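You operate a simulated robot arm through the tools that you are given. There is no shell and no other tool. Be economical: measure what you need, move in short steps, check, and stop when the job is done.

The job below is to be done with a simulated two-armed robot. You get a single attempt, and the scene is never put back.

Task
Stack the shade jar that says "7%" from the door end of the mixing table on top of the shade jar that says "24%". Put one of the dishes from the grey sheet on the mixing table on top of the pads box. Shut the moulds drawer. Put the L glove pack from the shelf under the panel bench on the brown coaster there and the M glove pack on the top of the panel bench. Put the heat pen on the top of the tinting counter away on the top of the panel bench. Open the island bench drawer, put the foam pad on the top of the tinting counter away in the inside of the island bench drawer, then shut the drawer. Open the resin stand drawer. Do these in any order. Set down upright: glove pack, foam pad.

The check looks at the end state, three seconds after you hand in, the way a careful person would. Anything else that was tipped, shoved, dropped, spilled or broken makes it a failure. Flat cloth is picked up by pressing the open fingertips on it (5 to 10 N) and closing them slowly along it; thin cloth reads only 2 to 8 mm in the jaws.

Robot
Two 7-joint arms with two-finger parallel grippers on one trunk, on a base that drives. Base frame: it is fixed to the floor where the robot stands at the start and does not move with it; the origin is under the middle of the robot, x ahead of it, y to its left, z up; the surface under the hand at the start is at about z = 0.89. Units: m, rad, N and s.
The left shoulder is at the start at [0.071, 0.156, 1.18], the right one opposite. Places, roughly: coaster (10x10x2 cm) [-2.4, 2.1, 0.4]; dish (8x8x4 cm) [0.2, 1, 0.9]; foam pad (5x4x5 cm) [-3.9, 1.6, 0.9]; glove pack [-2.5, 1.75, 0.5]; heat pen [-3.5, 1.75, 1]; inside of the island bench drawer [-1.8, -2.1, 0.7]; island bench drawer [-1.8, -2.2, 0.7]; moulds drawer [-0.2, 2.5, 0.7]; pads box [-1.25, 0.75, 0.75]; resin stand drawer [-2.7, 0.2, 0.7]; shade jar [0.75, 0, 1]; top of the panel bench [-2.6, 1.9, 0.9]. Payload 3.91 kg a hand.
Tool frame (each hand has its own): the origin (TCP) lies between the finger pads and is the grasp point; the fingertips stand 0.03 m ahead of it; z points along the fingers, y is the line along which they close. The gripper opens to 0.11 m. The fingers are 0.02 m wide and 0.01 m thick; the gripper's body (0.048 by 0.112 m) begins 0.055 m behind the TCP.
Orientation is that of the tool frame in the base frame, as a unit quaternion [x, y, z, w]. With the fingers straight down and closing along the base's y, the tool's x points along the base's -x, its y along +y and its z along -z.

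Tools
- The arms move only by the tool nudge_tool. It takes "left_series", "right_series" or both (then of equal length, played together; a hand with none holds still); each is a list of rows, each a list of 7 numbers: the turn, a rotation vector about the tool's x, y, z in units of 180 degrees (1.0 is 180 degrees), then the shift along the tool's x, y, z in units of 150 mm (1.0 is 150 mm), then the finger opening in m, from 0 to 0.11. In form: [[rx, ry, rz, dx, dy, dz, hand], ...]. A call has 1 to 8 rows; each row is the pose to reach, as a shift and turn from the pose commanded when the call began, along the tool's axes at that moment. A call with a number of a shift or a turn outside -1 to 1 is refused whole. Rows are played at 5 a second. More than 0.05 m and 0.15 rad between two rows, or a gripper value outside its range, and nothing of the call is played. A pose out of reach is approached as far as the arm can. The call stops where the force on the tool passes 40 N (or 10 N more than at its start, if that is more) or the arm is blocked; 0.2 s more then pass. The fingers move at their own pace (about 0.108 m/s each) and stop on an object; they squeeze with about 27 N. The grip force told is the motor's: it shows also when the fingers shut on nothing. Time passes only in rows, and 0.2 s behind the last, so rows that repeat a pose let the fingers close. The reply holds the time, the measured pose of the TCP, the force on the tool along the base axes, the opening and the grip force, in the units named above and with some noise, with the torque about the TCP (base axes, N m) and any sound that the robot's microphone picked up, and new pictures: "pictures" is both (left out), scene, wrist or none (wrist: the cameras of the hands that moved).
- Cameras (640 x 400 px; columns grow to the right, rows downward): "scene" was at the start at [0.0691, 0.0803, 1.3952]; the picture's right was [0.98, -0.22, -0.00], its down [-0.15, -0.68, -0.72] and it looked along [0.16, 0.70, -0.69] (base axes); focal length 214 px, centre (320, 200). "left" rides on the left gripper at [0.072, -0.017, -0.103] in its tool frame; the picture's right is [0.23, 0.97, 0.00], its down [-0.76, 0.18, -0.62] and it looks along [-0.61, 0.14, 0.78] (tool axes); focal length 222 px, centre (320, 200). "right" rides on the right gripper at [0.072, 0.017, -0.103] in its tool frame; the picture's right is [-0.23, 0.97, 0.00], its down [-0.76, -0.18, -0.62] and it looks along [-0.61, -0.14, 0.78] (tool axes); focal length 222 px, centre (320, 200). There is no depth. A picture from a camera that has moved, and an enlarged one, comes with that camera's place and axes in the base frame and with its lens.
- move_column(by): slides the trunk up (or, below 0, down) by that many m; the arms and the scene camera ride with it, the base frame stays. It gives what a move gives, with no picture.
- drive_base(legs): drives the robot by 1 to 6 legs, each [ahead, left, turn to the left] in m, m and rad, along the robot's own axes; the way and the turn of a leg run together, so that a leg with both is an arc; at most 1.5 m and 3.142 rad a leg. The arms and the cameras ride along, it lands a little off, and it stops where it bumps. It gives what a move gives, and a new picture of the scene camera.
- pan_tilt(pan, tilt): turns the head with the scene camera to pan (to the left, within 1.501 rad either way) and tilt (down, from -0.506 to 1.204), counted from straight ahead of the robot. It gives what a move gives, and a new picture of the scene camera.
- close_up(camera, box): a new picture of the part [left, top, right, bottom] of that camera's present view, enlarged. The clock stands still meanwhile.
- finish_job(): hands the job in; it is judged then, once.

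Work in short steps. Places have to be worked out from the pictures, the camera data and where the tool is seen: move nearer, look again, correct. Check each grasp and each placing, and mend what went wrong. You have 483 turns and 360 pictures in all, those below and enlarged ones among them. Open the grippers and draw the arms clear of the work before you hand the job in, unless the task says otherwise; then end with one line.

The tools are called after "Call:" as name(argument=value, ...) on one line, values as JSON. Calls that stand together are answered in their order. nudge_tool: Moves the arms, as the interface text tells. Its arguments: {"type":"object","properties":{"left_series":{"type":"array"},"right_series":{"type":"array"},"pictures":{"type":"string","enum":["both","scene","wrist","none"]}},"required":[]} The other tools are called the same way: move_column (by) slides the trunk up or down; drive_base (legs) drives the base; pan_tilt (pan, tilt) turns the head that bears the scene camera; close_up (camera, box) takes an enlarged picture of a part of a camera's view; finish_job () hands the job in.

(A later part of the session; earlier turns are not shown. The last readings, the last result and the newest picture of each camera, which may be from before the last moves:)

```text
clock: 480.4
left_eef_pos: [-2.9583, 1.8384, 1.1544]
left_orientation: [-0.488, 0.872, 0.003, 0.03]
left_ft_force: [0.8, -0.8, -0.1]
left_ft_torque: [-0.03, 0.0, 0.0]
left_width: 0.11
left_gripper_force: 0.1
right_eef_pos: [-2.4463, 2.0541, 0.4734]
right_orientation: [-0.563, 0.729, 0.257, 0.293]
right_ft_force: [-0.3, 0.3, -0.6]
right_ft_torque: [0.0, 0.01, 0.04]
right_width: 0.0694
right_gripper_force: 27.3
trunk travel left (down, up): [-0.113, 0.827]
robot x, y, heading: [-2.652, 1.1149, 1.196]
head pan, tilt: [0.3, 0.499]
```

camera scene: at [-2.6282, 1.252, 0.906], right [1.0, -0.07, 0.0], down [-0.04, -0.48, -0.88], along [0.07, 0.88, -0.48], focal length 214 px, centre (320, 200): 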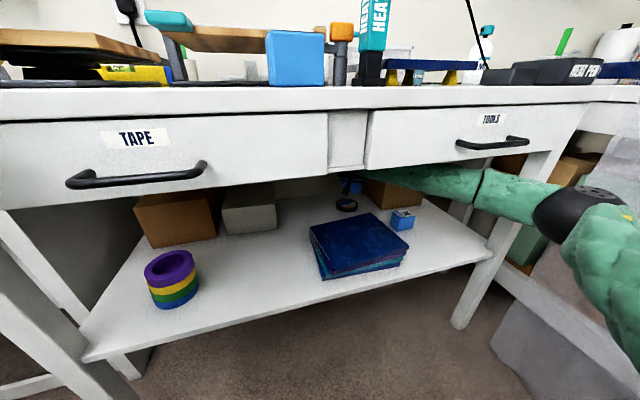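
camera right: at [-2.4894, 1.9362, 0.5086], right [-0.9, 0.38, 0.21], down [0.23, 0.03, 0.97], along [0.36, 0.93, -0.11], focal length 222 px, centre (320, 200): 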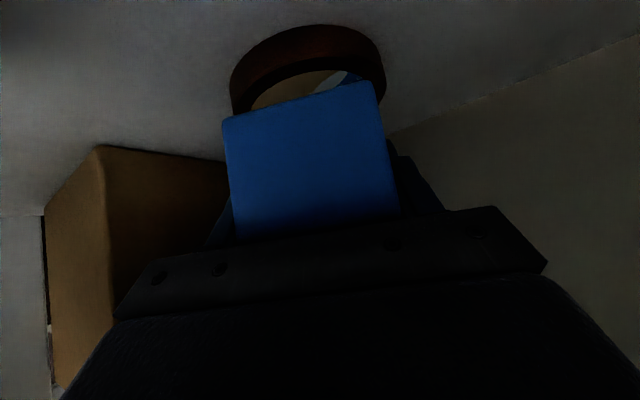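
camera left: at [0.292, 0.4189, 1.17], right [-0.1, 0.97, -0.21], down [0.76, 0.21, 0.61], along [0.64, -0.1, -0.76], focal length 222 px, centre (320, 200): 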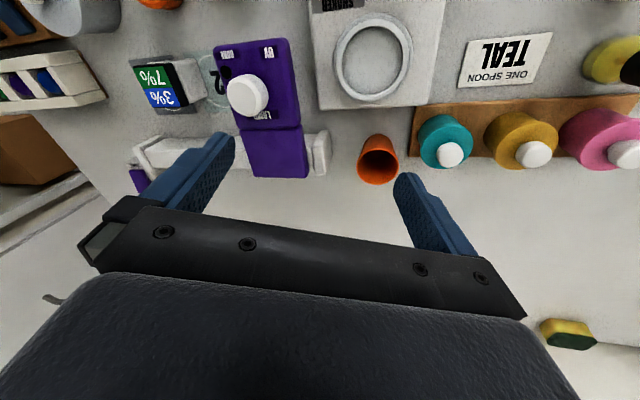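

Call:
nudge_tool(right_series=[[0, 0, 0, 0.0145, 0, 0.0139, 0.05], [0, 0, 0, 0.0145, 0, 0.0139, 0.05]], pictures="none")

Call:
nudge_tool(right_series=[[0, 0, 0, 0.0145, 0, 0.0139, 0.05], [0, 0, 0, 0.0145, 0, 0.0139, 0.05]], pictures="wrist")

```text
clock: 481.0
left_eef_pos: [-2.9575, 1.8373, 1.1531]
left_orientation: [-0.489, 0.872, 0.002, 0.029]
left_ft_force: [-0.4, 0.2, 0.3]
left_ft_torque: [0.0, -0.01, 0.01]
left_width: 0.1102
left_gripper_force: 0.0
right_eef_pos: [-2.4459, 2.054, 0.4712]
right_orientation: [-0.563, 0.728, 0.259, 0.294]
right_ft_force: [-0.8, 1.9, 12.2]
right_ft_torque: [-0.18, -0.32, 0.07]
right_width: 0.0691
right_gripper_force: 26.9
trunk travel left (down, up): [-0.113, 0.827]
robot x, y, heading: [-2.6532, 1.1151, 1.192]
head pan, tilt: [0.3, 0.499]
```

```text
clock: 481.6
left_eef_pos: [-2.9588, 1.8354, 1.1551]
left_orientation: [-0.487, 0.873, 0.003, 0.031]
left_ft_force: [0.2, -0.1, -0.6]
left_ft_torque: [0.01, 0.01, -0.01]
left_width: 0.1098
left_gripper_force: 0.1
right_eef_pos: [-2.4466, 2.0531, 0.4714]
right_orientation: [-0.564, 0.727, 0.259, 0.294]
right_ft_force: [-2.5, 3.1, 25.4]
right_ft_torque: [-0.3, -0.62, 0.03]
right_width: 0.07
right_gripper_force: 27.1
trunk travel left (down, up): [-0.113, 0.827]
robot x, y, heading: [-2.6525, 1.1135, 1.199]
head pan, tilt: [0.3, 0.499]
camera right: at [-2.4903, 1.9346, 0.4911], right [-0.9, 0.38, 0.21], down [0.23, 0.03, 0.97], along [0.36, 0.93, -0.11], focal length 222 px, centre (320, 200)
```

right: 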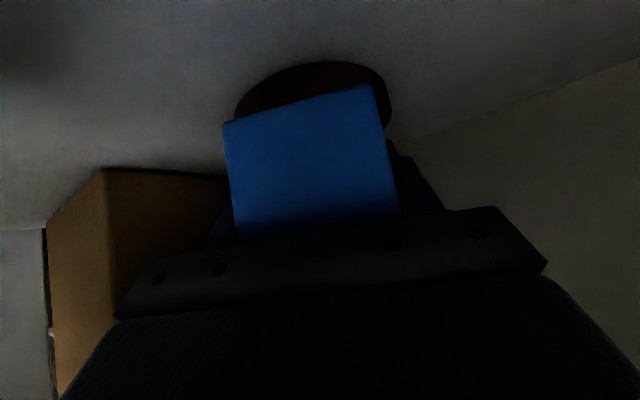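

On the coaster. Ease, open and withdraw (first along the fingers, then level).

Call:
nudge_tool(right_series=[[0, 0, 0, -0.012, 0, -0.012, 0.05], [0, 0, 0, -0.012, 0, -0.012, 0.075], [0, 0, 0, -0.012, 0, -0.012, 0.088], [0, 0, 0, -0.012, 0, -0.012, 0.09], [0, 0, 0, -0.012, 0, -0.15, 0.09], [0, 0, 0, -0.012, 0, -0.4, 0.09], [0, 0, 0, 0.15, -0.05, -0.56, 0.09], [0, 0, 0, 0.32, -0.1, -0.73, 0.09]], pictures="none")

Call:
nudge_tool(right_series=[[0, 0, 0, 0.17, -0.053, -0.177, 0.09], [0, 0, 0, 0.34, -0.106, -0.354, 0.09], [0, 0, 0, 0.51, -0.16, -0.53, 0.09], [0, 0, 0, 0.675, -0.212, -0.707, 0.09]], pictures="none")

Call:
close_up(camera="scene", box=[280, 150, 440, 260])

```text
clock: 483.4
left_eef_pos: [-2.9591, 1.8375, 1.1542]
left_orientation: [-0.488, 0.872, 0.003, 0.029]
left_ft_force: [-0.6, 0.3, 0.3]
left_ft_torque: [-0.01, -0.01, 0.0]
left_width: 0.1099
left_gripper_force: 0.1
right_eef_pos: [-2.4557, 1.9399, 0.5082]
right_orientation: [-0.564, 0.728, 0.258, 0.293]
right_ft_force: [0.8, -0.7, -0.3]
right_ft_torque: [-0.03, 0.0, 0.01]
right_width: 0.0899
right_gripper_force: 0.0
trunk travel left (down, up): [-0.113, 0.827]
robot x, y, heading: [-2.6543, 1.1158, 1.199]
head pan, tilt: [0.3, 0.499]
```

```text
clock: 483.8
left_eef_pos: [-2.9573, 1.8387, 1.1546]
left_orientation: [-0.487, 0.873, 0.002, 0.03]
left_ft_force: [0.2, -0.4, -0.1]
left_ft_torque: [0.0, 0.0, 0.0]
left_width: 0.11
left_gripper_force: 0.0
right_eef_pos: [-2.4542, 1.9197, 0.5129]
right_orientation: [-0.562, 0.727, 0.259, 0.297]
right_ft_force: [2.0, 3.8, 2.7]
right_ft_torque: [0.04, -0.2, 0.18]
right_width: 0.0902
right_gripper_force: 0.3
trunk travel left (down, up): [-0.113, 0.827]
robot x, y, heading: [-2.6537, 1.1131, 1.191]
head pan, tilt: [0.3, 0.499]
stopped in row 1 (right hand): the force on the tool passed its limit at 84 N (the readings are from after the stop); the commanded pose is now the measured one
```

```text
3.64 times, centred on (360, 205) of scene
camera zoom: at [-2.6282, 1.252, 0.9061], right [1.0, -0.07, 0.0], down [-0.04, -0.48, -0.88], along [0.07, 0.88, -0.48], focal length 780 px, centre (174, 182)
```

zoom: 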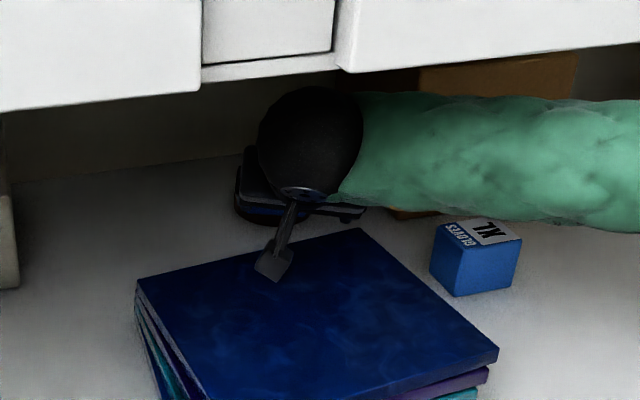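

The hand camera caught the stack's back edge. Move 1.5 cm forward and up 4 cm before withdrawing.

Call:
nudge_tool(right_series=[[0, 0, 0, -0.08, 0.02, 0.06, 0.09], [0, 0, 0, -0.17, 0.02, -0.03, 0.09], [0, 0, 0, -0.258, 0.02, -0.115, 0.09], [0, 0, 0, -0.258, 0.02, -0.115, 0.09]], pictures="none")

Call:
nudge_tool(right_series=[[0, 0, 0, 0.17, -0.053, -0.177, 0.09], [0, 0, 0, 0.34, -0.106, -0.354, 0.09], [0, 0, 0, 0.51, -0.16, -0.53, 0.09], [0, 0, 0, 0.675, -0.212, -0.707, 0.09]], pictures="none")

Call:
close_up(camera="scene", box=[280, 150, 440, 260])

```text
clock: 484.8
left_eef_pos: [-2.9583, 1.8375, 1.1536]
left_orientation: [-0.489, 0.872, 0.003, 0.029]
left_ft_force: [-0.2, 0.4, -0.2]
left_ft_torque: [0.0, 0.03, 0.01]
left_width: 0.1096
left_gripper_force: 0.1
right_eef_pos: [-2.4535, 1.9319, 0.5504]
right_orientation: [-0.562, 0.727, 0.26, 0.296]
right_ft_force: [-0.6, -0.2, -0.2]
right_ft_torque: [0.02, -0.01, 0.02]
right_width: 0.0901
right_gripper_force: 0.0
trunk travel left (down, up): [-0.113, 0.827]
robot x, y, heading: [-2.6537, 1.1157, 1.197]
head pan, tilt: [0.3, 0.499]
```

```text
clock: 485.8
left_eef_pos: [-2.9582, 1.8374, 1.1549]
left_orientation: [-0.488, 0.873, 0.002, 0.029]
left_ft_force: [0.0, 0.3, 1.2]
left_ft_torque: [0.05, 0.02, 0.0]
left_width: 0.11
left_gripper_force: 0.2
right_eef_pos: [-2.4587, 1.783, 0.5481]
right_orientation: [-0.563, 0.727, 0.26, 0.297]
right_ft_force: [-0.3, 0.6, 0.1]
right_ft_torque: [0.0, -0.02, -0.02]
right_width: 0.09
right_gripper_force: 0.0
trunk travel left (down, up): [-0.113, 0.827]
robot x, y, heading: [-2.6515, 1.1155, 1.197]
head pan, tilt: [0.3, 0.499]
```

```text
3.64 times, centred on (360, 205) of scene
camera zoom: at [-2.6282, 1.2521, 0.906], right [1.0, -0.07, 0.0], down [-0.04, -0.48, -0.88], along [0.07, 0.88, -0.48], focal length 780 px, centre (174, 182)
```

zoom: 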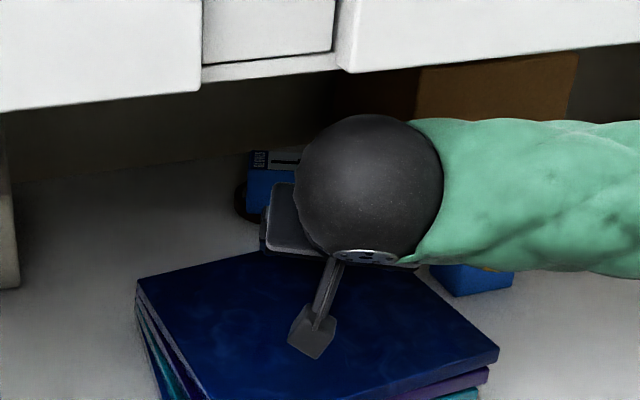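

Stack unchanged, L stands on the coaster. Continue out with the base.

Call:
drive_base(legs=[[-0.2555, -0.1015, 0]])

Call:
close_up(camera="scene", box=[280, 130, 440, 240])

```text
clock: 487.8
left_eef_pos: [-2.9572, 1.5605, 1.1544]
left_orientation: [-0.489, 0.872, 0.002, 0.029]
left_ft_force: [0.6, -0.3, 0.5]
left_ft_torque: [0.02, 0.0, -0.02]
left_width: 0.11
left_gripper_force: 0.0
right_eef_pos: [-2.4579, 1.5067, 0.5478]
right_orientation: [-0.563, 0.726, 0.26, 0.296]
right_ft_force: [0.0, -0.4, -0.2]
right_ft_torque: [0.01, -0.04, -0.03]
right_width: 0.0899
right_gripper_force: 0.1
trunk travel left (down, up): [-0.113, 0.827]
robot x, y, heading: [-2.6514, 0.8359, 1.195]
head pan, tilt: [0.3, 0.499]
camera scene: at [-2.627, 0.9759, 0.9061], right [1.0, -0.07, 0.0], down [-0.03, -0.48, -0.88], along [0.06, 0.88, -0.48], focal length 214 px, centre (320, 200)
```

scene: 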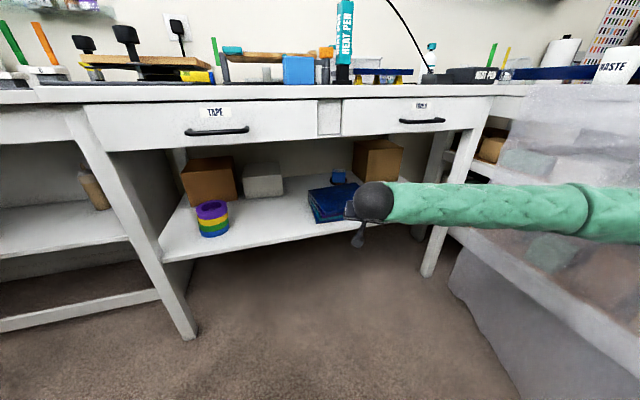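

```text
3.64 times, centred on (360, 185) of scene
camera zoom: at [-2.627, 0.9759, 0.9061], right [1.0, -0.07, 0.0], down [-0.03, -0.48, -0.88], along [0.06, 0.88, -0.48], focal length 780 px, centre (174, 254)
```

zoom: 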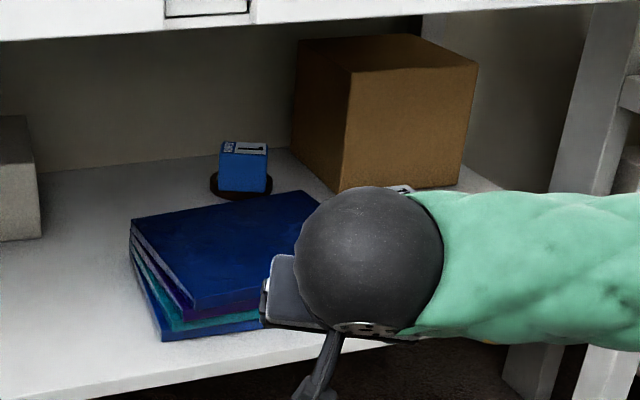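

L stands upright on the coaster. Next the foam pad with the right hand: straighten it to vertical, raise the trunk and drive to the tinting counter.

Call:
nudge_tool(right_series=[[0, 0.042, 0, 0, 0, 0, 0.1], [0, 0.084, 0, 0, 0, 0, 0.1], [0, 0.126, 0, 0, 0, 0, 0.1], [0, 0.168, 0, 0, 0, 0, 0.1], [0, 0.21, 0, 0, 0, 0, 0.1], [0, 0.25, 0, 0, 0, 0, 0.1]], pictures="none")

Call:
move_column(by=0.4)

Call:
move_column(by=0.2)

Call:
drive_base(legs=[[0, 0, 0.6], [0, 0.973, 0], [0.22, 0, 0]])

```text
clock: 489.1
left_eef_pos: [-2.9581, 1.5606, 1.1542]
left_orientation: [-0.49, 0.871, 0.002, 0.029]
left_ft_force: [-0.1, 0.6, 0.2]
left_ft_torque: [-0.02, -0.04, -0.02]
left_width: 0.1099
left_gripper_force: 0.0
right_eef_pos: [-2.4575, 1.5075, 0.5479]
right_orientation: [-0.621, 0.784, 0.025, -0.006]
right_ft_force: [0.7, 0.8, 0.6]
right_ft_torque: [-0.02, -0.01, -0.02]
right_width: 0.1001
right_gripper_force: 0.0
trunk travel left (down, up): [-0.113, 0.827]
robot x, y, heading: [-2.6522, 0.8376, 1.202]
head pan, tilt: [0.3, 0.499]
```

```text
clock: 493.0
left_eef_pos: [-2.9579, 1.562, 1.5533]
left_orientation: [-0.49, 0.871, 0.002, 0.029]
left_ft_force: [-0.7, 0.1, 0.4]
left_ft_torque: [-0.01, 0.0, 0.05]
left_width: 0.11
left_gripper_force: 0.1
right_eef_pos: [-2.457, 1.5079, 0.9482]
right_orientation: [-0.62, 0.784, 0.025, -0.005]
right_ft_force: [0.1, 0.1, 0.3]
right_ft_torque: [0.02, 0.05, -0.02]
right_width: 0.1
right_gripper_force: 0.1
trunk travel left (down, up): [-0.513, 0.427]
robot x, y, heading: [-2.6539, 0.839, 1.2]
head pan, tilt: [0.3, 0.499]
```

```text
clock: 495.1
left_eef_pos: [-2.9589, 1.5618, 1.7536]
left_orientation: [-0.49, 0.871, 0.002, 0.029]
left_ft_force: [-0.4, -0.6, 0.5]
left_ft_torque: [-0.02, 0.01, 0.0]
left_width: 0.1101
left_gripper_force: 0.0
right_eef_pos: [-2.4583, 1.5074, 1.1475]
right_orientation: [-0.621, 0.784, 0.024, -0.004]
right_ft_force: [-0.4, -0.2, 0.4]
right_ft_torque: [0.03, -0.01, 0.02]
right_width: 0.0998
right_gripper_force: 0.0
trunk travel left (down, up): [-0.713, 0.227]
robot x, y, heading: [-2.6504, 0.8383, 1.196]
head pan, tilt: [0.3, 0.499]
```

```text
clock: 503.2
left_eef_pos: [-4.3391, 1.2274, 1.7539]
left_orientation: [0.731, -0.682, -0.011, -0.027]
left_ft_force: [0.6, -0.7, -0.2]
left_ft_torque: [-0.03, -0.01, 0.01]
left_width: 0.1101
left_gripper_force: 0.1
right_eef_pos: [-3.9012, 1.473, 1.1474]
right_orientation: [0.829, -0.559, -0.022, 0.012]
right_ft_force: [-0.2, -0.1, -0.3]
right_ft_torque: [-0.06, 0.0, -0.01]
right_width: 0.1
right_gripper_force: 0.0
trunk travel left (down, up): [-0.713, 0.227]
robot x, y, heading: [-3.6743, 0.8128, 1.812]
head pan, tilt: [0.3, 0.499]
camera scene: at [-3.731, 0.9415, 1.506], right [0.86, 0.52, 0.0], down [0.25, -0.41, -0.88], along [-0.46, 0.75, -0.48], focal length 214 px, centre (320, 200)
```

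scene: 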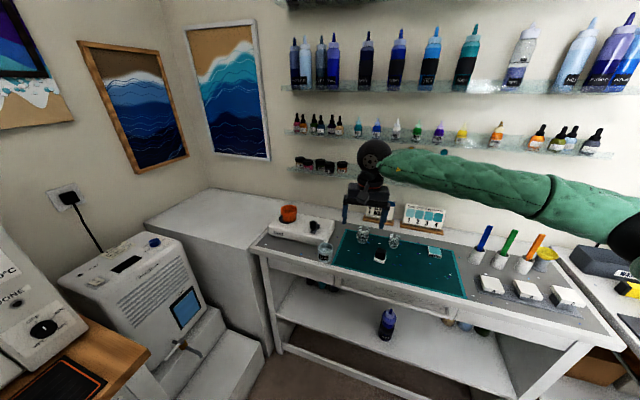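

Foam pad at ≈[−3.857, 1.60], sides along x and y. Move over it with the right hand aligned.

Call:
nudge_tool(right_series=[[0, 0, 0.03, -0.17, -0.15, 0.15, 0.1], [0, 0, 0.06, -0.34, -0.3, 0.3, 0.1], [0, 0, 0.09, -0.5, -0.45, 0.45, 0.1], [0, 0, 0.122, -0.67, -0.6, 0.6, 0.1], [0, 0, 0.122, -0.67, -0.6, 0.6, 0.1]], pictures="wrist")

```text
clock: 504.4
left_eef_pos: [-4.3391, 1.2261, 1.7536]
left_orientation: [0.731, -0.681, -0.011, -0.028]
left_ft_force: [0.8, 0.0, 0.3]
left_ft_torque: [0.0, -0.03, -0.03]
left_width: 0.1101
left_gripper_force: 0.1
right_eef_pos: [-3.8581, 1.6023, 1.0562]
right_orientation: [0.707, -0.707, -0.019, 0.016]
right_ft_force: [-0.4, -0.3, 0.3]
right_ft_torque: [0.01, 0.01, 0.06]
right_width: 0.0999
right_gripper_force: 0.0
trunk travel left (down, up): [-0.713, 0.227]
robot x, y, heading: [-3.6664, 0.8178, 1.812]
head pan, tilt: [0.3, 0.499]
camera right: at [-3.8683, 1.5274, 1.1605], right [-0.97, 0.23, 0.05], down [0.21, 0.76, 0.62], along [0.1, 0.61, -0.78], focal length 222 px, centre (320, 200)
```

right: 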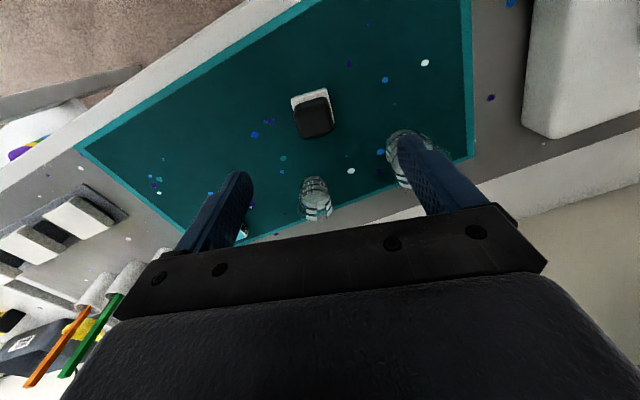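

Centred. Descend and grip the pad.

Call:
nudge_tool(right_series=[[0, 0, 0, 0.02, 0, 0.25, 0.09], [0, 0, 0, 0.03, 0, 0.5, 0.08], [0, 0, 0, 0.03, 0, 0.72, 0.08], [0, 0, 0, 0.03, 0, 0.88, 0.08], [0, 0, 0, 0.03, 0, 0.88, 0.05], [0, 0, 0, 0.03, 0, 0.88, 0.02], [0, 0, 0, 0.03, 0, 0.88, 0.02]], pictures="none")

Call:
nudge_tool(right_series=[[0, 0, 0, 0, 0, -0.25, 0.02], [0, 0, 0, 0, 0, -0.5, 0.02], [0, 0, 0, 0, 0, -0.75, 0.02], [0, 0, 0, 0, 0, -1.0, 0.02]], pictures="wrist")

```text
clock: 506.0
left_eef_pos: [-4.3386, 1.227, 1.7538]
left_orientation: [0.731, -0.682, -0.011, -0.027]
left_ft_force: [0.4, 0.3, 0.4]
left_ft_torque: [0.0, 0.01, 0.0]
left_width: 0.1103
left_gripper_force: 0.0
right_eef_pos: [-3.8627, 1.596, 0.9256]
right_orientation: [0.708, -0.706, -0.019, 0.016]
right_ft_force: [0.6, -0.2, -0.8]
right_ft_torque: [-0.01, -0.01, -0.01]
right_width: 0.0421
right_gripper_force: 26.6
trunk travel left (down, up): [-0.713, 0.227]
robot x, y, heading: [-3.6697, 0.8158, 1.818]
head pan, tilt: [0.3, 0.499]
```

```text
clock: 507.0
left_eef_pos: [-4.3393, 1.226, 1.7541]
left_orientation: [0.731, -0.682, -0.012, -0.028]
left_ft_force: [0.3, 0.6, 0.2]
left_ft_torque: [0.02, 0.04, 0.0]
left_width: 0.11
left_gripper_force: 0.1
right_eef_pos: [-3.8579, 1.5941, 1.0742]
right_orientation: [0.708, -0.706, -0.019, 0.014]
right_ft_force: [-0.5, -0.6, -0.4]
right_ft_torque: [-0.04, -0.03, 0.02]
right_width: 0.0416
right_gripper_force: 27.0
trunk travel left (down, up): [-0.713, 0.227]
robot x, y, heading: [-3.6725, 0.8184, 1.816]
head pan, tilt: [0.3, 0.499]
camera right: at [-3.8691, 1.5204, 1.1783], right [-0.97, 0.22, 0.05], down [0.21, 0.76, 0.62], along [0.1, 0.61, -0.78], focal length 222 px, centre (320, 200)
```

right: 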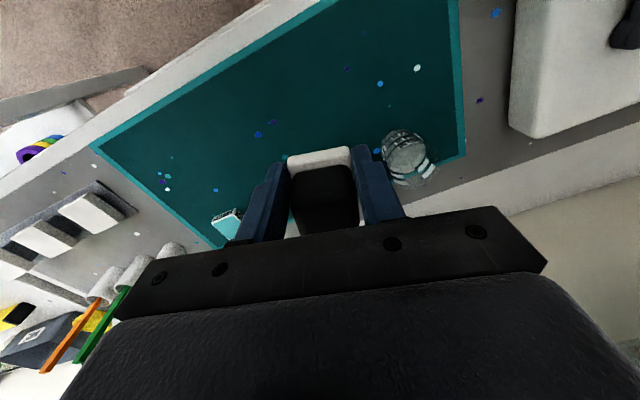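

Foam pad is held. Raise the trunk, turn to face south and go down the west aisle.

Call:
move_column(by=0.21)

Call:
drive_base(legs=[[-0.138, -0.141, 0], [0, 0, -1.57], [0, 0, -1.57], [1.3, 0, 0]])

```text
clock: 509.3
left_eef_pos: [-4.3397, 1.2268, 1.9643]
left_orientation: [0.73, -0.682, -0.012, -0.027]
left_ft_force: [-0.6, -1.1, 0.4]
left_ft_torque: [0.01, 0.03, 0.02]
left_width: 0.1101
left_gripper_force: 0.1
right_eef_pos: [-3.8575, 1.5959, 1.2838]
right_orientation: [0.707, -0.706, -0.02, 0.016]
right_ft_force: [0.2, 0.0, -0.8]
right_ft_torque: [-0.01, -0.02, 0.04]
right_width: 0.0411
right_gripper_force: 26.8
trunk travel left (down, up): [-0.923, 0.017]
robot x, y, heading: [-3.6697, 0.8144, 1.814]
head pan, tilt: [0.3, 0.499]
```

```text
clock: 524.7
left_eef_pos: [-2.5062, -0.8731, 1.9652]
left_orientation: [0.649, 0.76, -0.028, 0.014]
left_ft_force: [-0.1, 0.6, -0.1]
left_ft_torque: [-0.03, 0.03, -0.03]
left_width: 0.1101
left_gripper_force: 0.2
right_eef_pos: [-2.951, -1.2844, 1.2855]
right_orientation: [0.674, 0.738, 0.015, 0.019]
right_ft_force: [1.2, -0.8, 0.1]
right_ft_torque: [-0.02, 0.02, 0.0]
right_width: 0.0409
right_gripper_force: 26.9
trunk travel left (down, up): [-0.923, 0.017]
robot x, y, heading: [-3.2038, -0.5215, -1.244]
head pan, tilt: [0.3, 0.499]
stopped in leg 4: the robot was blocked; the commanded pose is now the measured one
camera scene: at [-3.1359, -0.6437, 1.7163], right [-0.81, -0.59, 0.0], down [-0.28, 0.38, -0.88], along [0.52, -0.71, -0.48], focal length 214 px, centre (320, 200)
```

scene: 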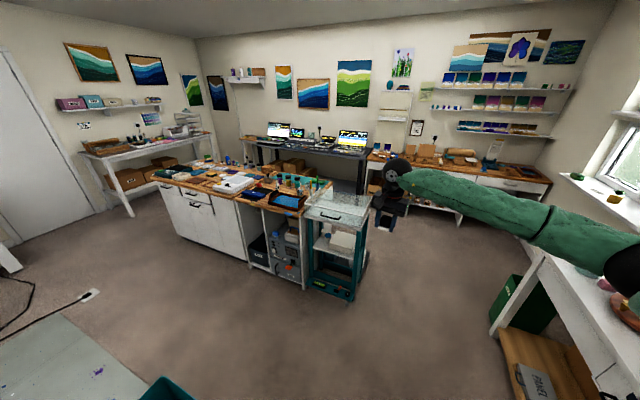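

Blocked by the hanging waste bin probably; sidestep west, continue south, and turn east below the island.

Call:
drive_base(legs=[[-0.03, -0.2, 0], [1.47, -0.134, 0], [0, 0, 1.244], [0, -0.7, 0]])

```text
clock: 539.7
left_eef_pos: [-2.4772, -2.1118, 1.9641]
left_orientation: [0.066, 0.997, -0.015, 0.027]
left_ft_force: [0.0, 0.5, -0.5]
left_ft_torque: [-0.05, -0.01, 0.02]
left_width: 0.11
left_gripper_force: 0.0
right_eef_pos: [-2.2132, -2.6567, 1.284]
right_orientation: [0.099, 0.995, 0.024, 0.005]
right_ft_force: [-0.1, -0.6, -0.6]
right_ft_torque: [-0.03, 0.0, 0.03]
right_width: 0.0413
right_gripper_force: 26.8
trunk travel left (down, up): [-0.923, 0.017]
robot x, y, heading: [-3.0122, -2.6878, 0.04]
head pan, tilt: [0.3, 0.499]
camera scene: at [-2.8775, -2.6506, 1.7159], right [0.34, -0.94, 0.0], down [-0.45, -0.16, -0.88], along [0.83, 0.29, -0.48], focal length 214 px, centre (320, 200)
```

scene: 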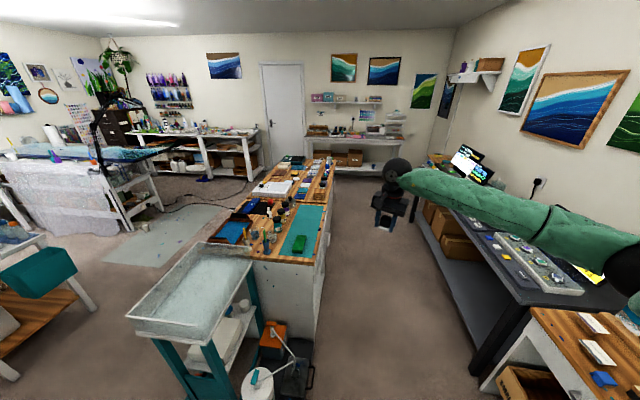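

Island's SW corner ≈[−2.10, −2.37], south face runs east. Move closer and look at the south face.

Call:
drive_base(legs=[[0.45, -0.04, 0]])

Call:
pan_tilt(pan=0.55, tilt=0.75)

```text
clock: 542.4
left_eef_pos: [-2.0294, -2.1353, 1.9641]
left_orientation: [0.068, 0.997, -0.014, 0.028]
left_ft_force: [-0.1, -0.8, 0.4]
left_ft_torque: [-0.01, -0.06, 0.0]
left_width: 0.1098
left_gripper_force: 0.0
right_eef_pos: [-1.7653, -2.6819, 1.2855]
right_orientation: [0.1, 0.995, 0.025, 0.006]
right_ft_force: [-0.4, -0.4, -1.5]
right_ft_torque: [0.02, -0.02, -0.02]
right_width: 0.0409
right_gripper_force: 27.2
trunk travel left (down, up): [-0.923, 0.017]
robot x, y, heading: [-2.5671, -2.7064, 0.041]
head pan, tilt: [0.3, 0.499]
camera scene: at [-2.4303, -2.6741, 1.7162], right [0.33, -0.94, 0.0], down [-0.45, -0.16, -0.88], along [0.83, 0.29, -0.48], focal length 214 px, centre (320, 200)
```

scene: 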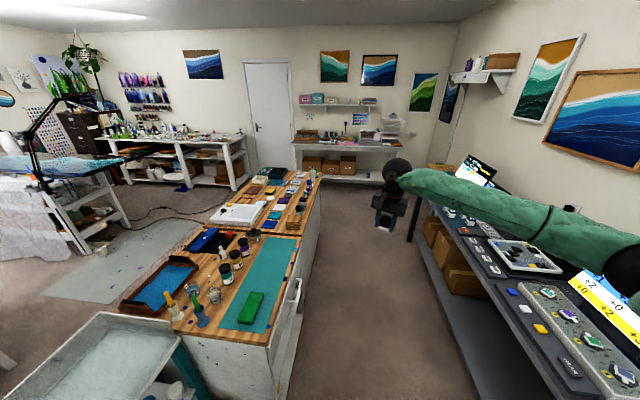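

```text
clock: 543.2
left_eef_pos: [-2.0264, -2.1362, 1.9646]
left_orientation: [0.068, 0.997, -0.015, 0.026]
left_ft_force: [0.4, -0.3, -0.5]
left_ft_torque: [0.02, 0.01, 0.02]
left_width: 0.1099
left_gripper_force: 0.1
right_eef_pos: [-1.7633, -2.6819, 1.2829]
right_orientation: [0.101, 0.995, 0.025, 0.006]
right_ft_force: [0.4, 0.4, -0.8]
right_ft_torque: [0.03, 0.04, 0.01]
right_width: 0.0409
right_gripper_force: 26.8
trunk travel left (down, up): [-0.923, 0.017]
robot x, y, heading: [-2.5671, -2.707, 0.042]
head pan, tilt: [0.55, 0.75]
camera scene: at [-2.4446, -2.6585, 1.694], right [0.56, -0.83, 0.0], down [-0.57, -0.38, -0.73], along [0.61, 0.41, -0.68], focal length 214 px, centre (320, 200)
```

scene: 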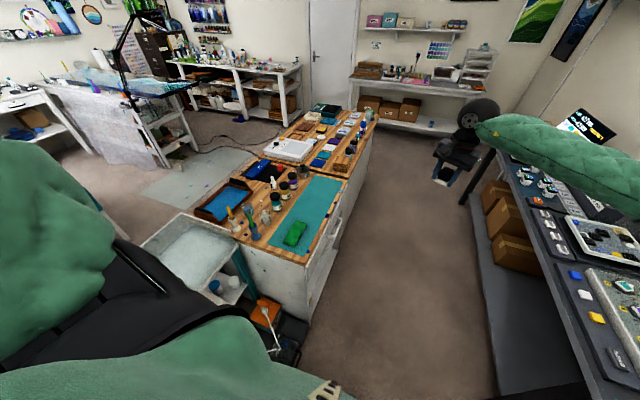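

South face with a long handle is visible. Zoom on it.

Call:
close_up(camera="scene", box=[260, 150, 400, 330])

```text
2.22 times, centred on (330, 240) of scene
camera zoom: at [-2.4446, -2.6585, 1.694], right [0.56, -0.83, 0.0], down [-0.57, -0.38, -0.73], along [0.61, 0.41, -0.68], focal length 477 px, centre (298, 111)
```

zoom: 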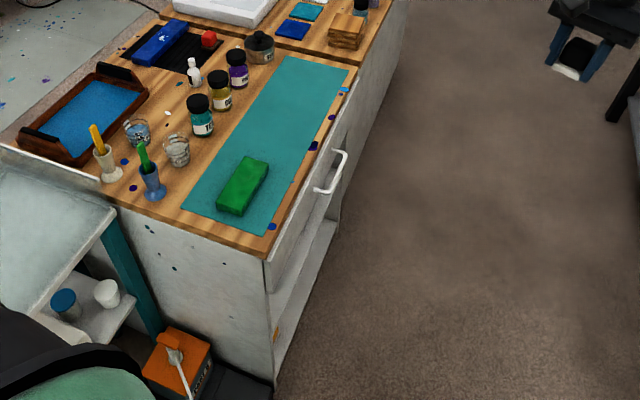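

Handle bar ≈ x −1.84…−1.70, y −2.31, z ≈0.80. I'll go past it in the gap and turn to face west so the right hand works toward the island.

Call:
drive_base(legs=[[1.43, 0.03, 0], [0, 0, 1.65], [0, 0, 1.65]])

```text
clock: 558.2
left_eef_pos: [-1.6088, -3.2419, 1.9645]
left_orientation: [0.999, -0.012, -0.028, -0.013]
left_ft_force: [0.5, 0.3, 0.1]
left_ft_torque: [0.03, -0.02, 0.0]
left_width: 0.11
left_gripper_force: 0.0
right_eef_pos: [-1.9303, -2.7289, 1.2838]
right_orientation: [0.999, -0.045, -0.004, 0.025]
right_ft_force: [0.2, -0.7, -1.0]
right_ft_torque: [0.0, -0.03, -0.03]
right_width: 0.0411
right_gripper_force: 27.2
trunk travel left (down, up): [-0.923, 0.017]
robot x, y, heading: [-1.1365, -2.6146, -2.992]
head pan, tilt: [0.55, 0.75]
camera scene: at [-1.25, -2.6765, 1.694], right [-0.64, 0.76, 0.0], down [0.52, 0.44, -0.73], along [-0.56, -0.47, -0.68], focal length 214 px, centre (320, 200)
```

scene: 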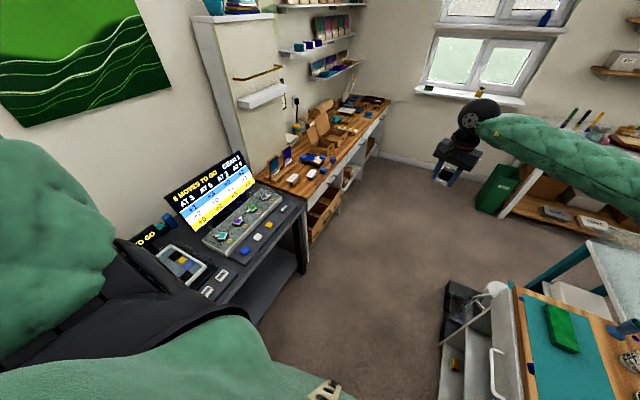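

Handle triangulated at ≈[−1.742, −2.307, 0.774]. I'll park the foam pad on the free part of the island mat first: lower the trunk, swing the hand over it.

Call:
move_column(by=-0.2)

Call:
drive_base(legs=[[0, 0, -0.75]])

Call:
close_up(camera="right", box=[0, 0, 640, 400])

```text
clock: 560.4
left_eef_pos: [-1.6084, -3.2412, 1.7658]
left_orientation: [0.999, -0.013, -0.029, -0.013]
left_ft_force: [0.5, 0.4, -0.1]
left_ft_torque: [0.02, 0.01, -0.01]
left_width: 0.1098
left_gripper_force: 0.0
right_eef_pos: [-1.931, -2.7283, 1.0844]
right_orientation: [0.999, -0.045, -0.004, 0.025]
right_ft_force: [0.8, 0.5, -0.5]
right_ft_torque: [0.0, 0.0, -0.02]
right_width: 0.0411
right_gripper_force: 27.4
trunk travel left (down, up): [-0.723, 0.217]
robot x, y, heading: [-1.1382, -2.6167, -2.99]
head pan, tilt: [0.55, 0.75]
```

```text
clock: 562.7
left_eef_pos: [-1.9088, -2.7519, 1.7642]
left_orientation: [0.926, -0.377, -0.022, -0.023]
left_ft_force: [-0.3, 0.2, 0.3]
left_ft_torque: [0.02, 0.0, 0.0]
left_width: 0.11
left_gripper_force: 0.1
right_eef_pos: [-1.7957, -2.1572, 1.0839]
right_orientation: [0.913, -0.407, -0.014, 0.022]
right_ft_force: [0.2, 0.3, -1.5]
right_ft_torque: [-0.01, 0.01, 0.0]
right_width: 0.0411
right_gripper_force: 27.2
trunk travel left (down, up): [-0.723, 0.217]
robot x, y, heading: [-1.1404, -2.617, 2.542]
head pan, tilt: [0.55, 0.75]
camera scene: at [-1.261, -2.583, 1.494], right [0.05, 1.0, 0.0], down [0.68, -0.03, -0.73], along [-0.73, 0.04, -0.68], focal length 214 px, centre (320, 200)
```

scene: 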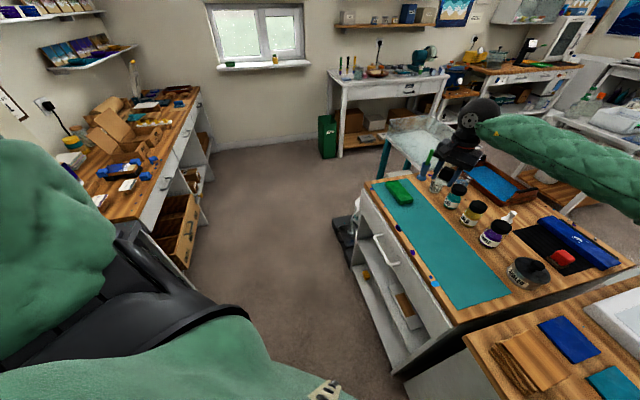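

```text
1.00 times, centred on (320, 200) of right (not enlarged: the box is as wide or as high as the picture)
camera zoom: at [-1.7544, -2.2209, 1.188], right [-0.88, -0.48, 0.05], down [-0.35, 0.7, 0.62], along [-0.33, 0.52, -0.78], focal length 222 px, centre (320, 200)
```

zoom: 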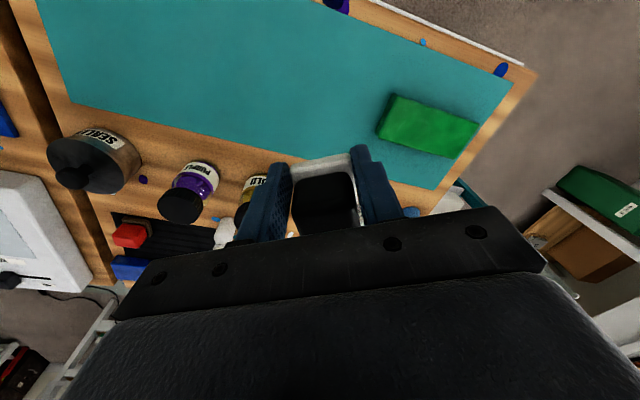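

The spot below (mat, left of the green block) is free. Lower and set the pad down.

Call:
nudge_tool(right_series=[[0, 0, 0, 0, 0, 0.25, 0.02], [0, 0, 0, 0, 0, 0.5, 0.02], [0, 0, 0, 0, 0, 0.75, 0.02], [0, 0, 0, 0, 0, 0.95, 0.02], [0, 0, 0, 0, 0, 0.95, 0.02]], pictures="none")

Call:
nudge_tool(right_series=[[0, 0, 0, 0, 0, 0.03, 0.02], [0, 0, 0, 0, 0, 0.06, 0.02], [0, 0, 0, 0, 0, 0.06, 0.02]], pictures="none")

```text
clock: 563.9
left_eef_pos: [-1.9082, -2.7533, 1.7647]
left_orientation: [0.926, -0.377, -0.022, -0.023]
left_ft_force: [0.4, 0.3, -0.7]
left_ft_torque: [0.01, -0.03, -0.03]
left_width: 0.11
left_gripper_force: 0.0
right_eef_pos: [-1.801, -2.1633, 0.9402]
right_orientation: [0.913, -0.407, -0.013, 0.022]
right_ft_force: [0.1, 0.0, -0.1]
right_ft_torque: [-0.02, 0.0, -0.05]
right_width: 0.041
right_gripper_force: 26.6
trunk travel left (down, up): [-0.723, 0.217]
robot x, y, heading: [-1.1373, -2.6144, 2.539]
head pan, tilt: [0.55, 0.75]
```

```text
clock: 564.7
left_eef_pos: [-1.9091, -2.7526, 1.7658]
left_orientation: [0.925, -0.377, -0.021, -0.023]
left_ft_force: [0.0, 0.4, 0.1]
left_ft_torque: [-0.04, -0.04, 0.01]
left_width: 0.11
left_gripper_force: 0.1
right_eef_pos: [-1.8018, -2.162, 0.9313]
right_orientation: [0.913, -0.407, -0.012, 0.023]
right_ft_force: [-0.2, -0.9, -0.4]
right_ft_torque: [-0.02, -0.02, -0.03]
right_width: 0.0409
right_gripper_force: 27.5
trunk travel left (down, up): [-0.723, 0.217]
robot x, y, heading: [-1.1358, -2.6184, 2.546]
head pan, tilt: [0.55, 0.75]
```

Call:
nudge_tool(right_series=[[0, 0, 0, 0, 0, 0.025, 0.02], [0, 0, 0, 0, 0, 0.05, 0.02], [0, 0, 0, 0, 0, 0.05, 0.02]], pictures="none")

Call:
nudge_tool(right_series=[[0, 0, 0, 0, 0, 0.025, 0.02], [0, 0, 0, 0, 0, 0.04, 0.02], [0, 0, 0, 0, 0, 0.04, 0.02]], pictures="wrist")

```text
clock: 565.5
left_eef_pos: [-1.9093, -2.7526, 1.7649]
left_orientation: [0.925, -0.377, -0.022, -0.024]
left_ft_force: [0.5, 0.4, -0.1]
left_ft_torque: [0.0, 0.01, -0.01]
left_width: 0.1099
left_gripper_force: 0.1
right_eef_pos: [-1.8028, -2.1615, 0.926]
right_orientation: [0.913, -0.408, -0.014, 0.022]
right_ft_force: [0.5, -0.3, -0.8]
right_ft_torque: [0.01, -0.01, 0.01]
right_width: 0.041
right_gripper_force: 27.1
trunk travel left (down, up): [-0.723, 0.217]
robot x, y, heading: [-1.1364, -2.6181, 2.543]
head pan, tilt: [0.55, 0.75]
```

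```text
clock: 566.3
left_eef_pos: [-1.909, -2.7523, 1.7641]
left_orientation: [0.926, -0.377, -0.022, -0.023]
left_ft_force: [-0.7, 0.4, -0.9]
left_ft_torque: [0.0, -0.03, 0.02]
left_width: 0.11
left_gripper_force: 0.1
right_eef_pos: [-1.8019, -2.1629, 0.9194]
right_orientation: [0.913, -0.408, -0.014, 0.022]
right_ft_force: [-0.1, 0.0, -0.6]
right_ft_torque: [0.0, -0.02, -0.02]
right_width: 0.0409
right_gripper_force: 27.0
trunk travel left (down, up): [-0.723, 0.217]
robot x, y, heading: [-1.1385, -2.6172, 2.542]
head pan, tilt: [0.55, 0.75]
camera right: at [-1.7615, -2.2259, 1.0228], right [-0.88, -0.48, 0.05], down [-0.35, 0.7, 0.62], along [-0.33, 0.52, -0.78], focal length 222 px, centre (320, 200)
```

right: 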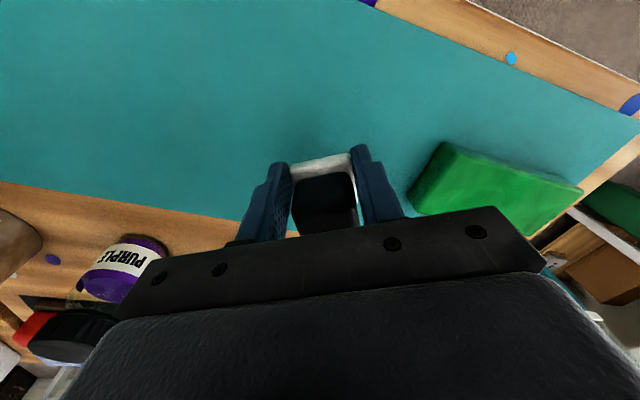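

Call:
nudge_tool(right_series=[[0, 0, 0, 0, 0, 0.025, 0.02], [0, 0, 0, 0, 0, 0.05, 0.02], [0, 0, 0, 0, 0, 0.05, 0.02]], pictures="none")

Call:
nudge_tool(right_series=[[0, 0, 0, 0, 0, 0.025, 0.02], [0, 0, 0, 0, 0, 0.05, 0.02], [0, 0, 0, 0, 0, 0.05, 0.02]], pictures="none")

```text
clock: 567.1
left_eef_pos: [-1.909, -2.7522, 1.7651]
left_orientation: [0.926, -0.377, -0.021, -0.023]
left_ft_force: [1.1, -0.1, -0.1]
left_ft_torque: [-0.01, -0.03, -0.02]
left_width: 0.1103
left_gripper_force: 0.1
right_eef_pos: [-1.803, -2.1623, 0.912]
right_orientation: [0.913, -0.407, -0.013, 0.022]
right_ft_force: [0.7, 0.0, -1.0]
right_ft_torque: [0.0, -0.02, 0.01]
right_width: 0.0409
right_gripper_force: 27.0
trunk travel left (down, up): [-0.723, 0.217]
robot x, y, heading: [-1.1358, -2.6166, 2.544]
head pan, tilt: [0.55, 0.75]
```

```text
clock: 567.9
left_eef_pos: [-1.9072, -2.7526, 1.7642]
left_orientation: [0.926, -0.377, -0.022, -0.023]
left_ft_force: [0.2, 0.8, -0.1]
left_ft_torque: [0.01, 0.01, 0.04]
left_width: 0.1103
left_gripper_force: 0.1
right_eef_pos: [-1.801, -2.1624, 0.9043]
right_orientation: [0.913, -0.407, -0.014, 0.022]
right_ft_force: [-0.4, 0.4, 0.1]
right_ft_torque: [-0.01, 0.0, 0.0]
right_width: 0.0408
right_gripper_force: 27.3
trunk travel left (down, up): [-0.723, 0.217]
robot x, y, heading: [-1.1363, -2.6147, 2.541]
head pan, tilt: [0.55, 0.75]
```

Call:
nudge_tool(right_series=[[0, 0, 0, 0, 0, 0.03, 0.02], [0, 0, 0, 0, 0, 0.06, 0.02], [0, 0, 0, 0, 0, 0.09, 0.02], [0, 0, 0, 0, 0, 0.12, 0.02], [0, 0, 0, 0, 0, 0.15, 0.02], [0, 0, 0, 0, 0, 0.18, 0.02]], pictures="none")

```text
clock: 569.3
left_eef_pos: [-1.9062, -2.7537, 1.7669]
left_orientation: [0.926, -0.376, -0.023, -0.022]
left_ft_force: [0.1, 0.0, -0.1]
left_ft_torque: [-0.01, 0.0, -0.01]
left_width: 0.1099
left_gripper_force: 0.0
right_eef_pos: [-1.8026, -2.1647, 0.8829]
right_orientation: [0.913, -0.407, -0.016, 0.022]
right_ft_force: [1.9, 3.3, 38.7]
right_ft_torque: [0.72, -0.18, -0.01]
right_width: 0.0413
right_gripper_force: 26.6
trunk travel left (down, up): [-0.723, 0.217]
robot x, y, heading: [-1.1362, -2.6146, 2.541]
head pan, tilt: [0.55, 0.75]
```

Contact (island top ≈0.855). Ease, open slightly (green block is close), and rise.

Call:
nudge_tool(right_series=[[0, 0, 0, 0, 0, -0.02, 0.045], [0, 0, 0, 0, 0, -0.02, 0.052], [0, 0, 0, 0, 0, -0.02, 0.052], [0, 0, 0, 0, 0, -0.25, 0.052], [0, 0, 0, 0, 0, -0.5, 0.052], [0, 0, 0, 0, 0, -0.75, 0.06], [0, 0, 0, 0, 0, -1.0, 0.08]], pictures="wrist")

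```text
clock: 570.9
left_eef_pos: [-1.9075, -2.7526, 1.7647]
left_orientation: [0.926, -0.377, -0.021, -0.023]
left_ft_force: [0.9, 0.1, -0.7]
left_ft_torque: [-0.03, 0.01, 0.04]
left_width: 0.1099
left_gripper_force: 0.0
right_eef_pos: [-1.7959, -2.1594, 1.0258]
right_orientation: [0.913, -0.407, -0.012, 0.022]
right_ft_force: [-0.2, 1.3, -0.3]
right_ft_torque: [0.01, 0.0, -0.03]
right_width: 0.08
right_gripper_force: 0.1
trunk travel left (down, up): [-0.723, 0.217]
robot x, y, heading: [-1.1359, -2.6165, 2.54]
head pan, tilt: [0.55, 0.75]
camera right: at [-1.7555, -2.2233, 1.1292], right [-0.88, -0.48, 0.05], down [-0.35, 0.7, 0.62], along [-0.33, 0.52, -0.78], focal length 222 px, centre (320, 200)
```

right: 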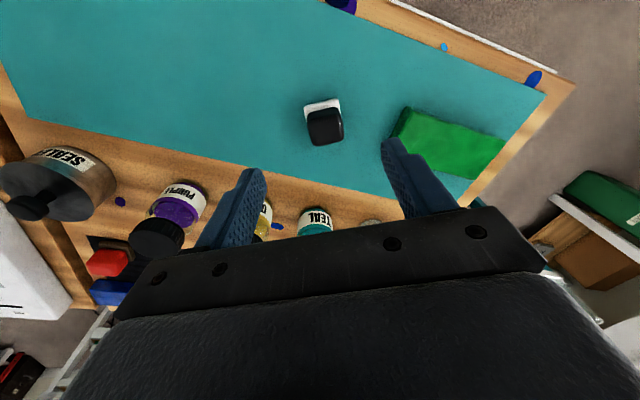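

Foam pad parked upright. Now the handle: yaw the right hand so it closes across the bar, move above it, then lean the fingers toward the drawer.

Call:
nudge_tool(right_series=[[0, 0, -0.041, 0.12, 0.05, 0, 0.06], [0, 0, -0.082, 0.24, 0.1, 0, 0.06], [0, 0, -0.123, 0.365, 0.146, 0, 0.06], [0, 0, -0.165, 0.487, 0.195, 0, 0.06], [0, 0, -0.206, 0.61, 0.244, 0, 0.06], [0, 0, -0.247, 0.73, 0.293, 0, 0.06], [0, 0, -0.289, 0.85, 0.34, 0, 0.06], [0, 0, -0.33, 0.973, 0.43, 0, 0.06]], pictures="none")

Call:
nudge_tool(right_series=[[0.044, 0, 0, 0, 0, 0.1, 0.06], [0.088, 0, 0, 0, 0, 0.2, 0.06], [0.132, 0, 0, 0, 0, 0.3, 0.06], [0.177, 0, 0, 0, 0, 0.45, 0.06], [0.222, 0, 0, 0, 0.05, 0.65, 0.06], [0.222, 0, 0, 0, 0.1, 0.84, 0.06]], pictures="wrist")

```text
clock: 572.7
left_eef_pos: [-1.9092, -2.7539, 1.7645]
left_orientation: [0.926, -0.377, -0.022, -0.023]
left_ft_force: [0.6, 0.5, -0.2]
left_ft_torque: [0.0, 0.02, -0.01]
left_width: 0.1099
left_gripper_force: 0.0
right_eef_pos: [-1.7488, -2.312, 1.0278]
right_orientation: [0.995, 0.098, -0.022, 0.011]
right_ft_force: [0.2, -0.4, 0.1]
right_ft_torque: [-0.01, 0.03, 0.0]
right_width: 0.0601
right_gripper_force: 0.1
trunk travel left (down, up): [-0.723, 0.217]
robot x, y, heading: [-1.1324, -2.6171, 2.542]
head pan, tilt: [0.55, 0.75]
```

```text
clock: 574.1
left_eef_pos: [-1.9093, -2.7514, 1.7658]
left_orientation: [0.926, -0.377, -0.021, -0.023]
left_ft_force: [0.4, -0.2, 1.1]
left_ft_torque: [-0.02, -0.03, 0.01]
left_width: 0.11
left_gripper_force: 0.1
right_eef_pos: [-1.7504, -2.3289, 0.9036]
right_orientation: [0.939, 0.084, -0.055, -0.329]
right_ft_force: [-0.7, 0.1, 0.2]
right_ft_torque: [0.02, 0.02, 0.02]
right_width: 0.06
right_gripper_force: 0.0
trunk travel left (down, up): [-0.723, 0.217]
robot x, y, heading: [-1.1367, -2.6156, 2.542]
head pan, tilt: [0.55, 0.75]
camera right: at [-1.6594, -2.3919, 0.9705], right [-0.1, -0.79, -0.6], down [-0.67, -0.39, 0.63], along [-0.74, 0.47, -0.49], focal length 222 px, centre (320, 200)
```

right: 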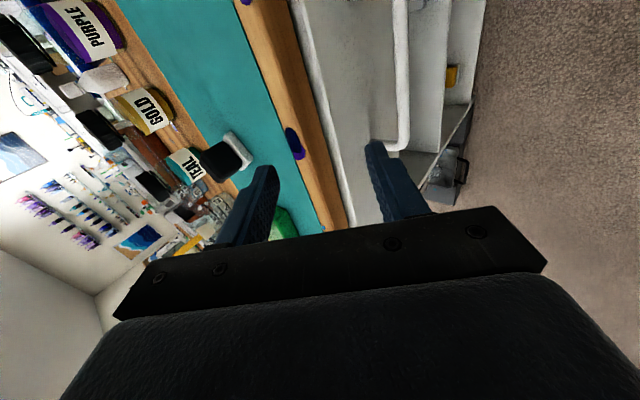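

The bar's west end is at x≈−1.79; its line is y≈−2.32 at z≈0.774. Approach from the south side and below the top's overhang, then move in and close on the bar.

Call:
nudge_tool(right_series=[[0, 0, 0, 0.01, 0.2, 0.13, 0.05], [0, 0, 0, 0.02, 0.41, 0.26, 0.04], [0, 0, 0, 0.027, 0.623, 0.396, 0.035], [0, 0, 0, 0.055, 0.56, 0.52, 0.035], [0, 0, 0, 0.082, 0.506, 0.646, 0.035], [0, 0, 0, 0.082, 0.506, 0.646, 0.035]], pictures="wrist")

```text
clock: 575.5
left_eef_pos: [-1.909, -2.7543, 1.7651]
left_orientation: [0.926, -0.377, -0.022, -0.023]
left_ft_force: [0.3, -1.2, -0.4]
left_ft_torque: [0.0, -0.01, 0.0]
left_width: 0.1099
left_gripper_force: 0.1
right_eef_pos: [-1.7443, -2.327, 0.7826]
right_orientation: [0.939, 0.086, -0.055, -0.328]
right_ft_force: [-0.1, -0.4, 0.1]
right_ft_torque: [-0.04, -0.01, -0.01]
right_width: 0.035
right_gripper_force: 0.1
trunk travel left (down, up): [-0.723, 0.217]
robot x, y, heading: [-1.1384, -2.617, 2.547]
head pan, tilt: [0.55, 0.75]
camera right: at [-1.6549, -2.3901, 0.8484], right [-0.1, -0.79, -0.6], down [-0.67, -0.39, 0.63], along [-0.74, 0.47, -0.49], focal length 222 px, centre (320, 200)
```

right: 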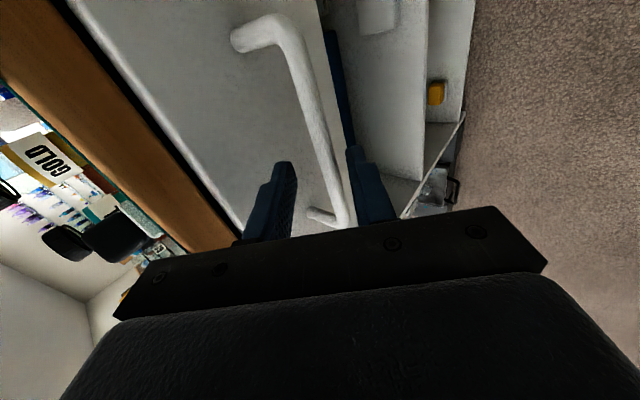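

The bar lies between the fingers. Close on it, then pull south in steps.

Call:
nudge_tool(right_series=[[0, 0, 0, 0, 0, 0, 0.02], [0, 0, 0, 0, 0, 0, 0.005], [0, 0, 0, 0, 0, 0, 0.0], [0, 0, 0, 0, 0, 0, 0.0]], pictures="none")

Call:
nudge_tool(right_series=[[0, 0, 0, 0.0, 0.12, -0.1, 0], [0, 0, 0, 0.0, 0.24, -0.2, 0], [0, 0, 0, 0.0, 0.37, -0.3, 0], [0, 0, 0, 0.0, 0.5, -0.4, 0], [0, 0, 0, 0.0, 0.62, -0.5, 0], [0, 0, 0, 0.0, 0.75, -0.6, 0]], pictures="none")

```text
clock: 576.5
left_eef_pos: [-1.9098, -2.7523, 1.7643]
left_orientation: [0.926, -0.377, -0.02, -0.023]
left_ft_force: [0.2, -1.0, 0.5]
left_ft_torque: [-0.02, -0.04, -0.02]
left_width: 0.11
left_gripper_force: 0.1
right_eef_pos: [-1.743, -2.3303, 0.7789]
right_orientation: [0.94, 0.088, -0.054, -0.325]
right_ft_force: [-6.3, -4.5, -11.0]
right_ft_torque: [0.07, -1.12, 0.32]
right_width: 0.012
right_gripper_force: 45.3
trunk travel left (down, up): [-0.723, 0.217]
robot x, y, heading: [-1.1369, -2.6145, 2.544]
head pan, tilt: [0.55, 0.75]
stopped in row 4 (right hand): the force on the tool passed its limit at 42 N (the readings are from after the stop); the commanded pose is now the measured one
```

```text
clock: 577.9
left_eef_pos: [-1.9083, -2.7544, 1.7641]
left_orientation: [0.926, -0.376, -0.022, -0.023]
left_ft_force: [0.2, -0.2, -0.2]
left_ft_torque: [-0.01, 0.0, -0.01]
left_width: 0.1101
left_gripper_force: 0.1
right_eef_pos: [-1.715, -2.4748, 0.7787]
right_orientation: [0.94, 0.087, -0.054, -0.327]
right_ft_force: [-0.2, 0.0, 0.0]
right_ft_torque: [-0.01, -0.01, 0.01]
right_width: 0.0
right_gripper_force: 37.1
trunk travel left (down, up): [-0.723, 0.217]
robot x, y, heading: [-1.1393, -2.6148, 2.545]
head pan, tilt: [0.55, 0.75]
```

It slipped off. Check how far the drawer came.

Call:
close_up(camera="right", box=[0, 0, 640, 400])

```text
1.00 times, centred on (320, 200) of right (not enlarged: the box is as wide or as high as the picture)
camera zoom: at [-1.6253, -2.5361, 0.8459], right [-0.1, -0.8, -0.6], down [-0.67, -0.39, 0.63], along [-0.74, 0.46, -0.5], focal length 222 px, centre (320, 200)
```

zoom: 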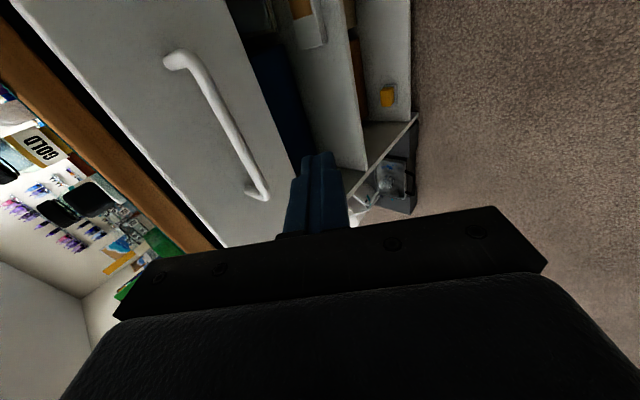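

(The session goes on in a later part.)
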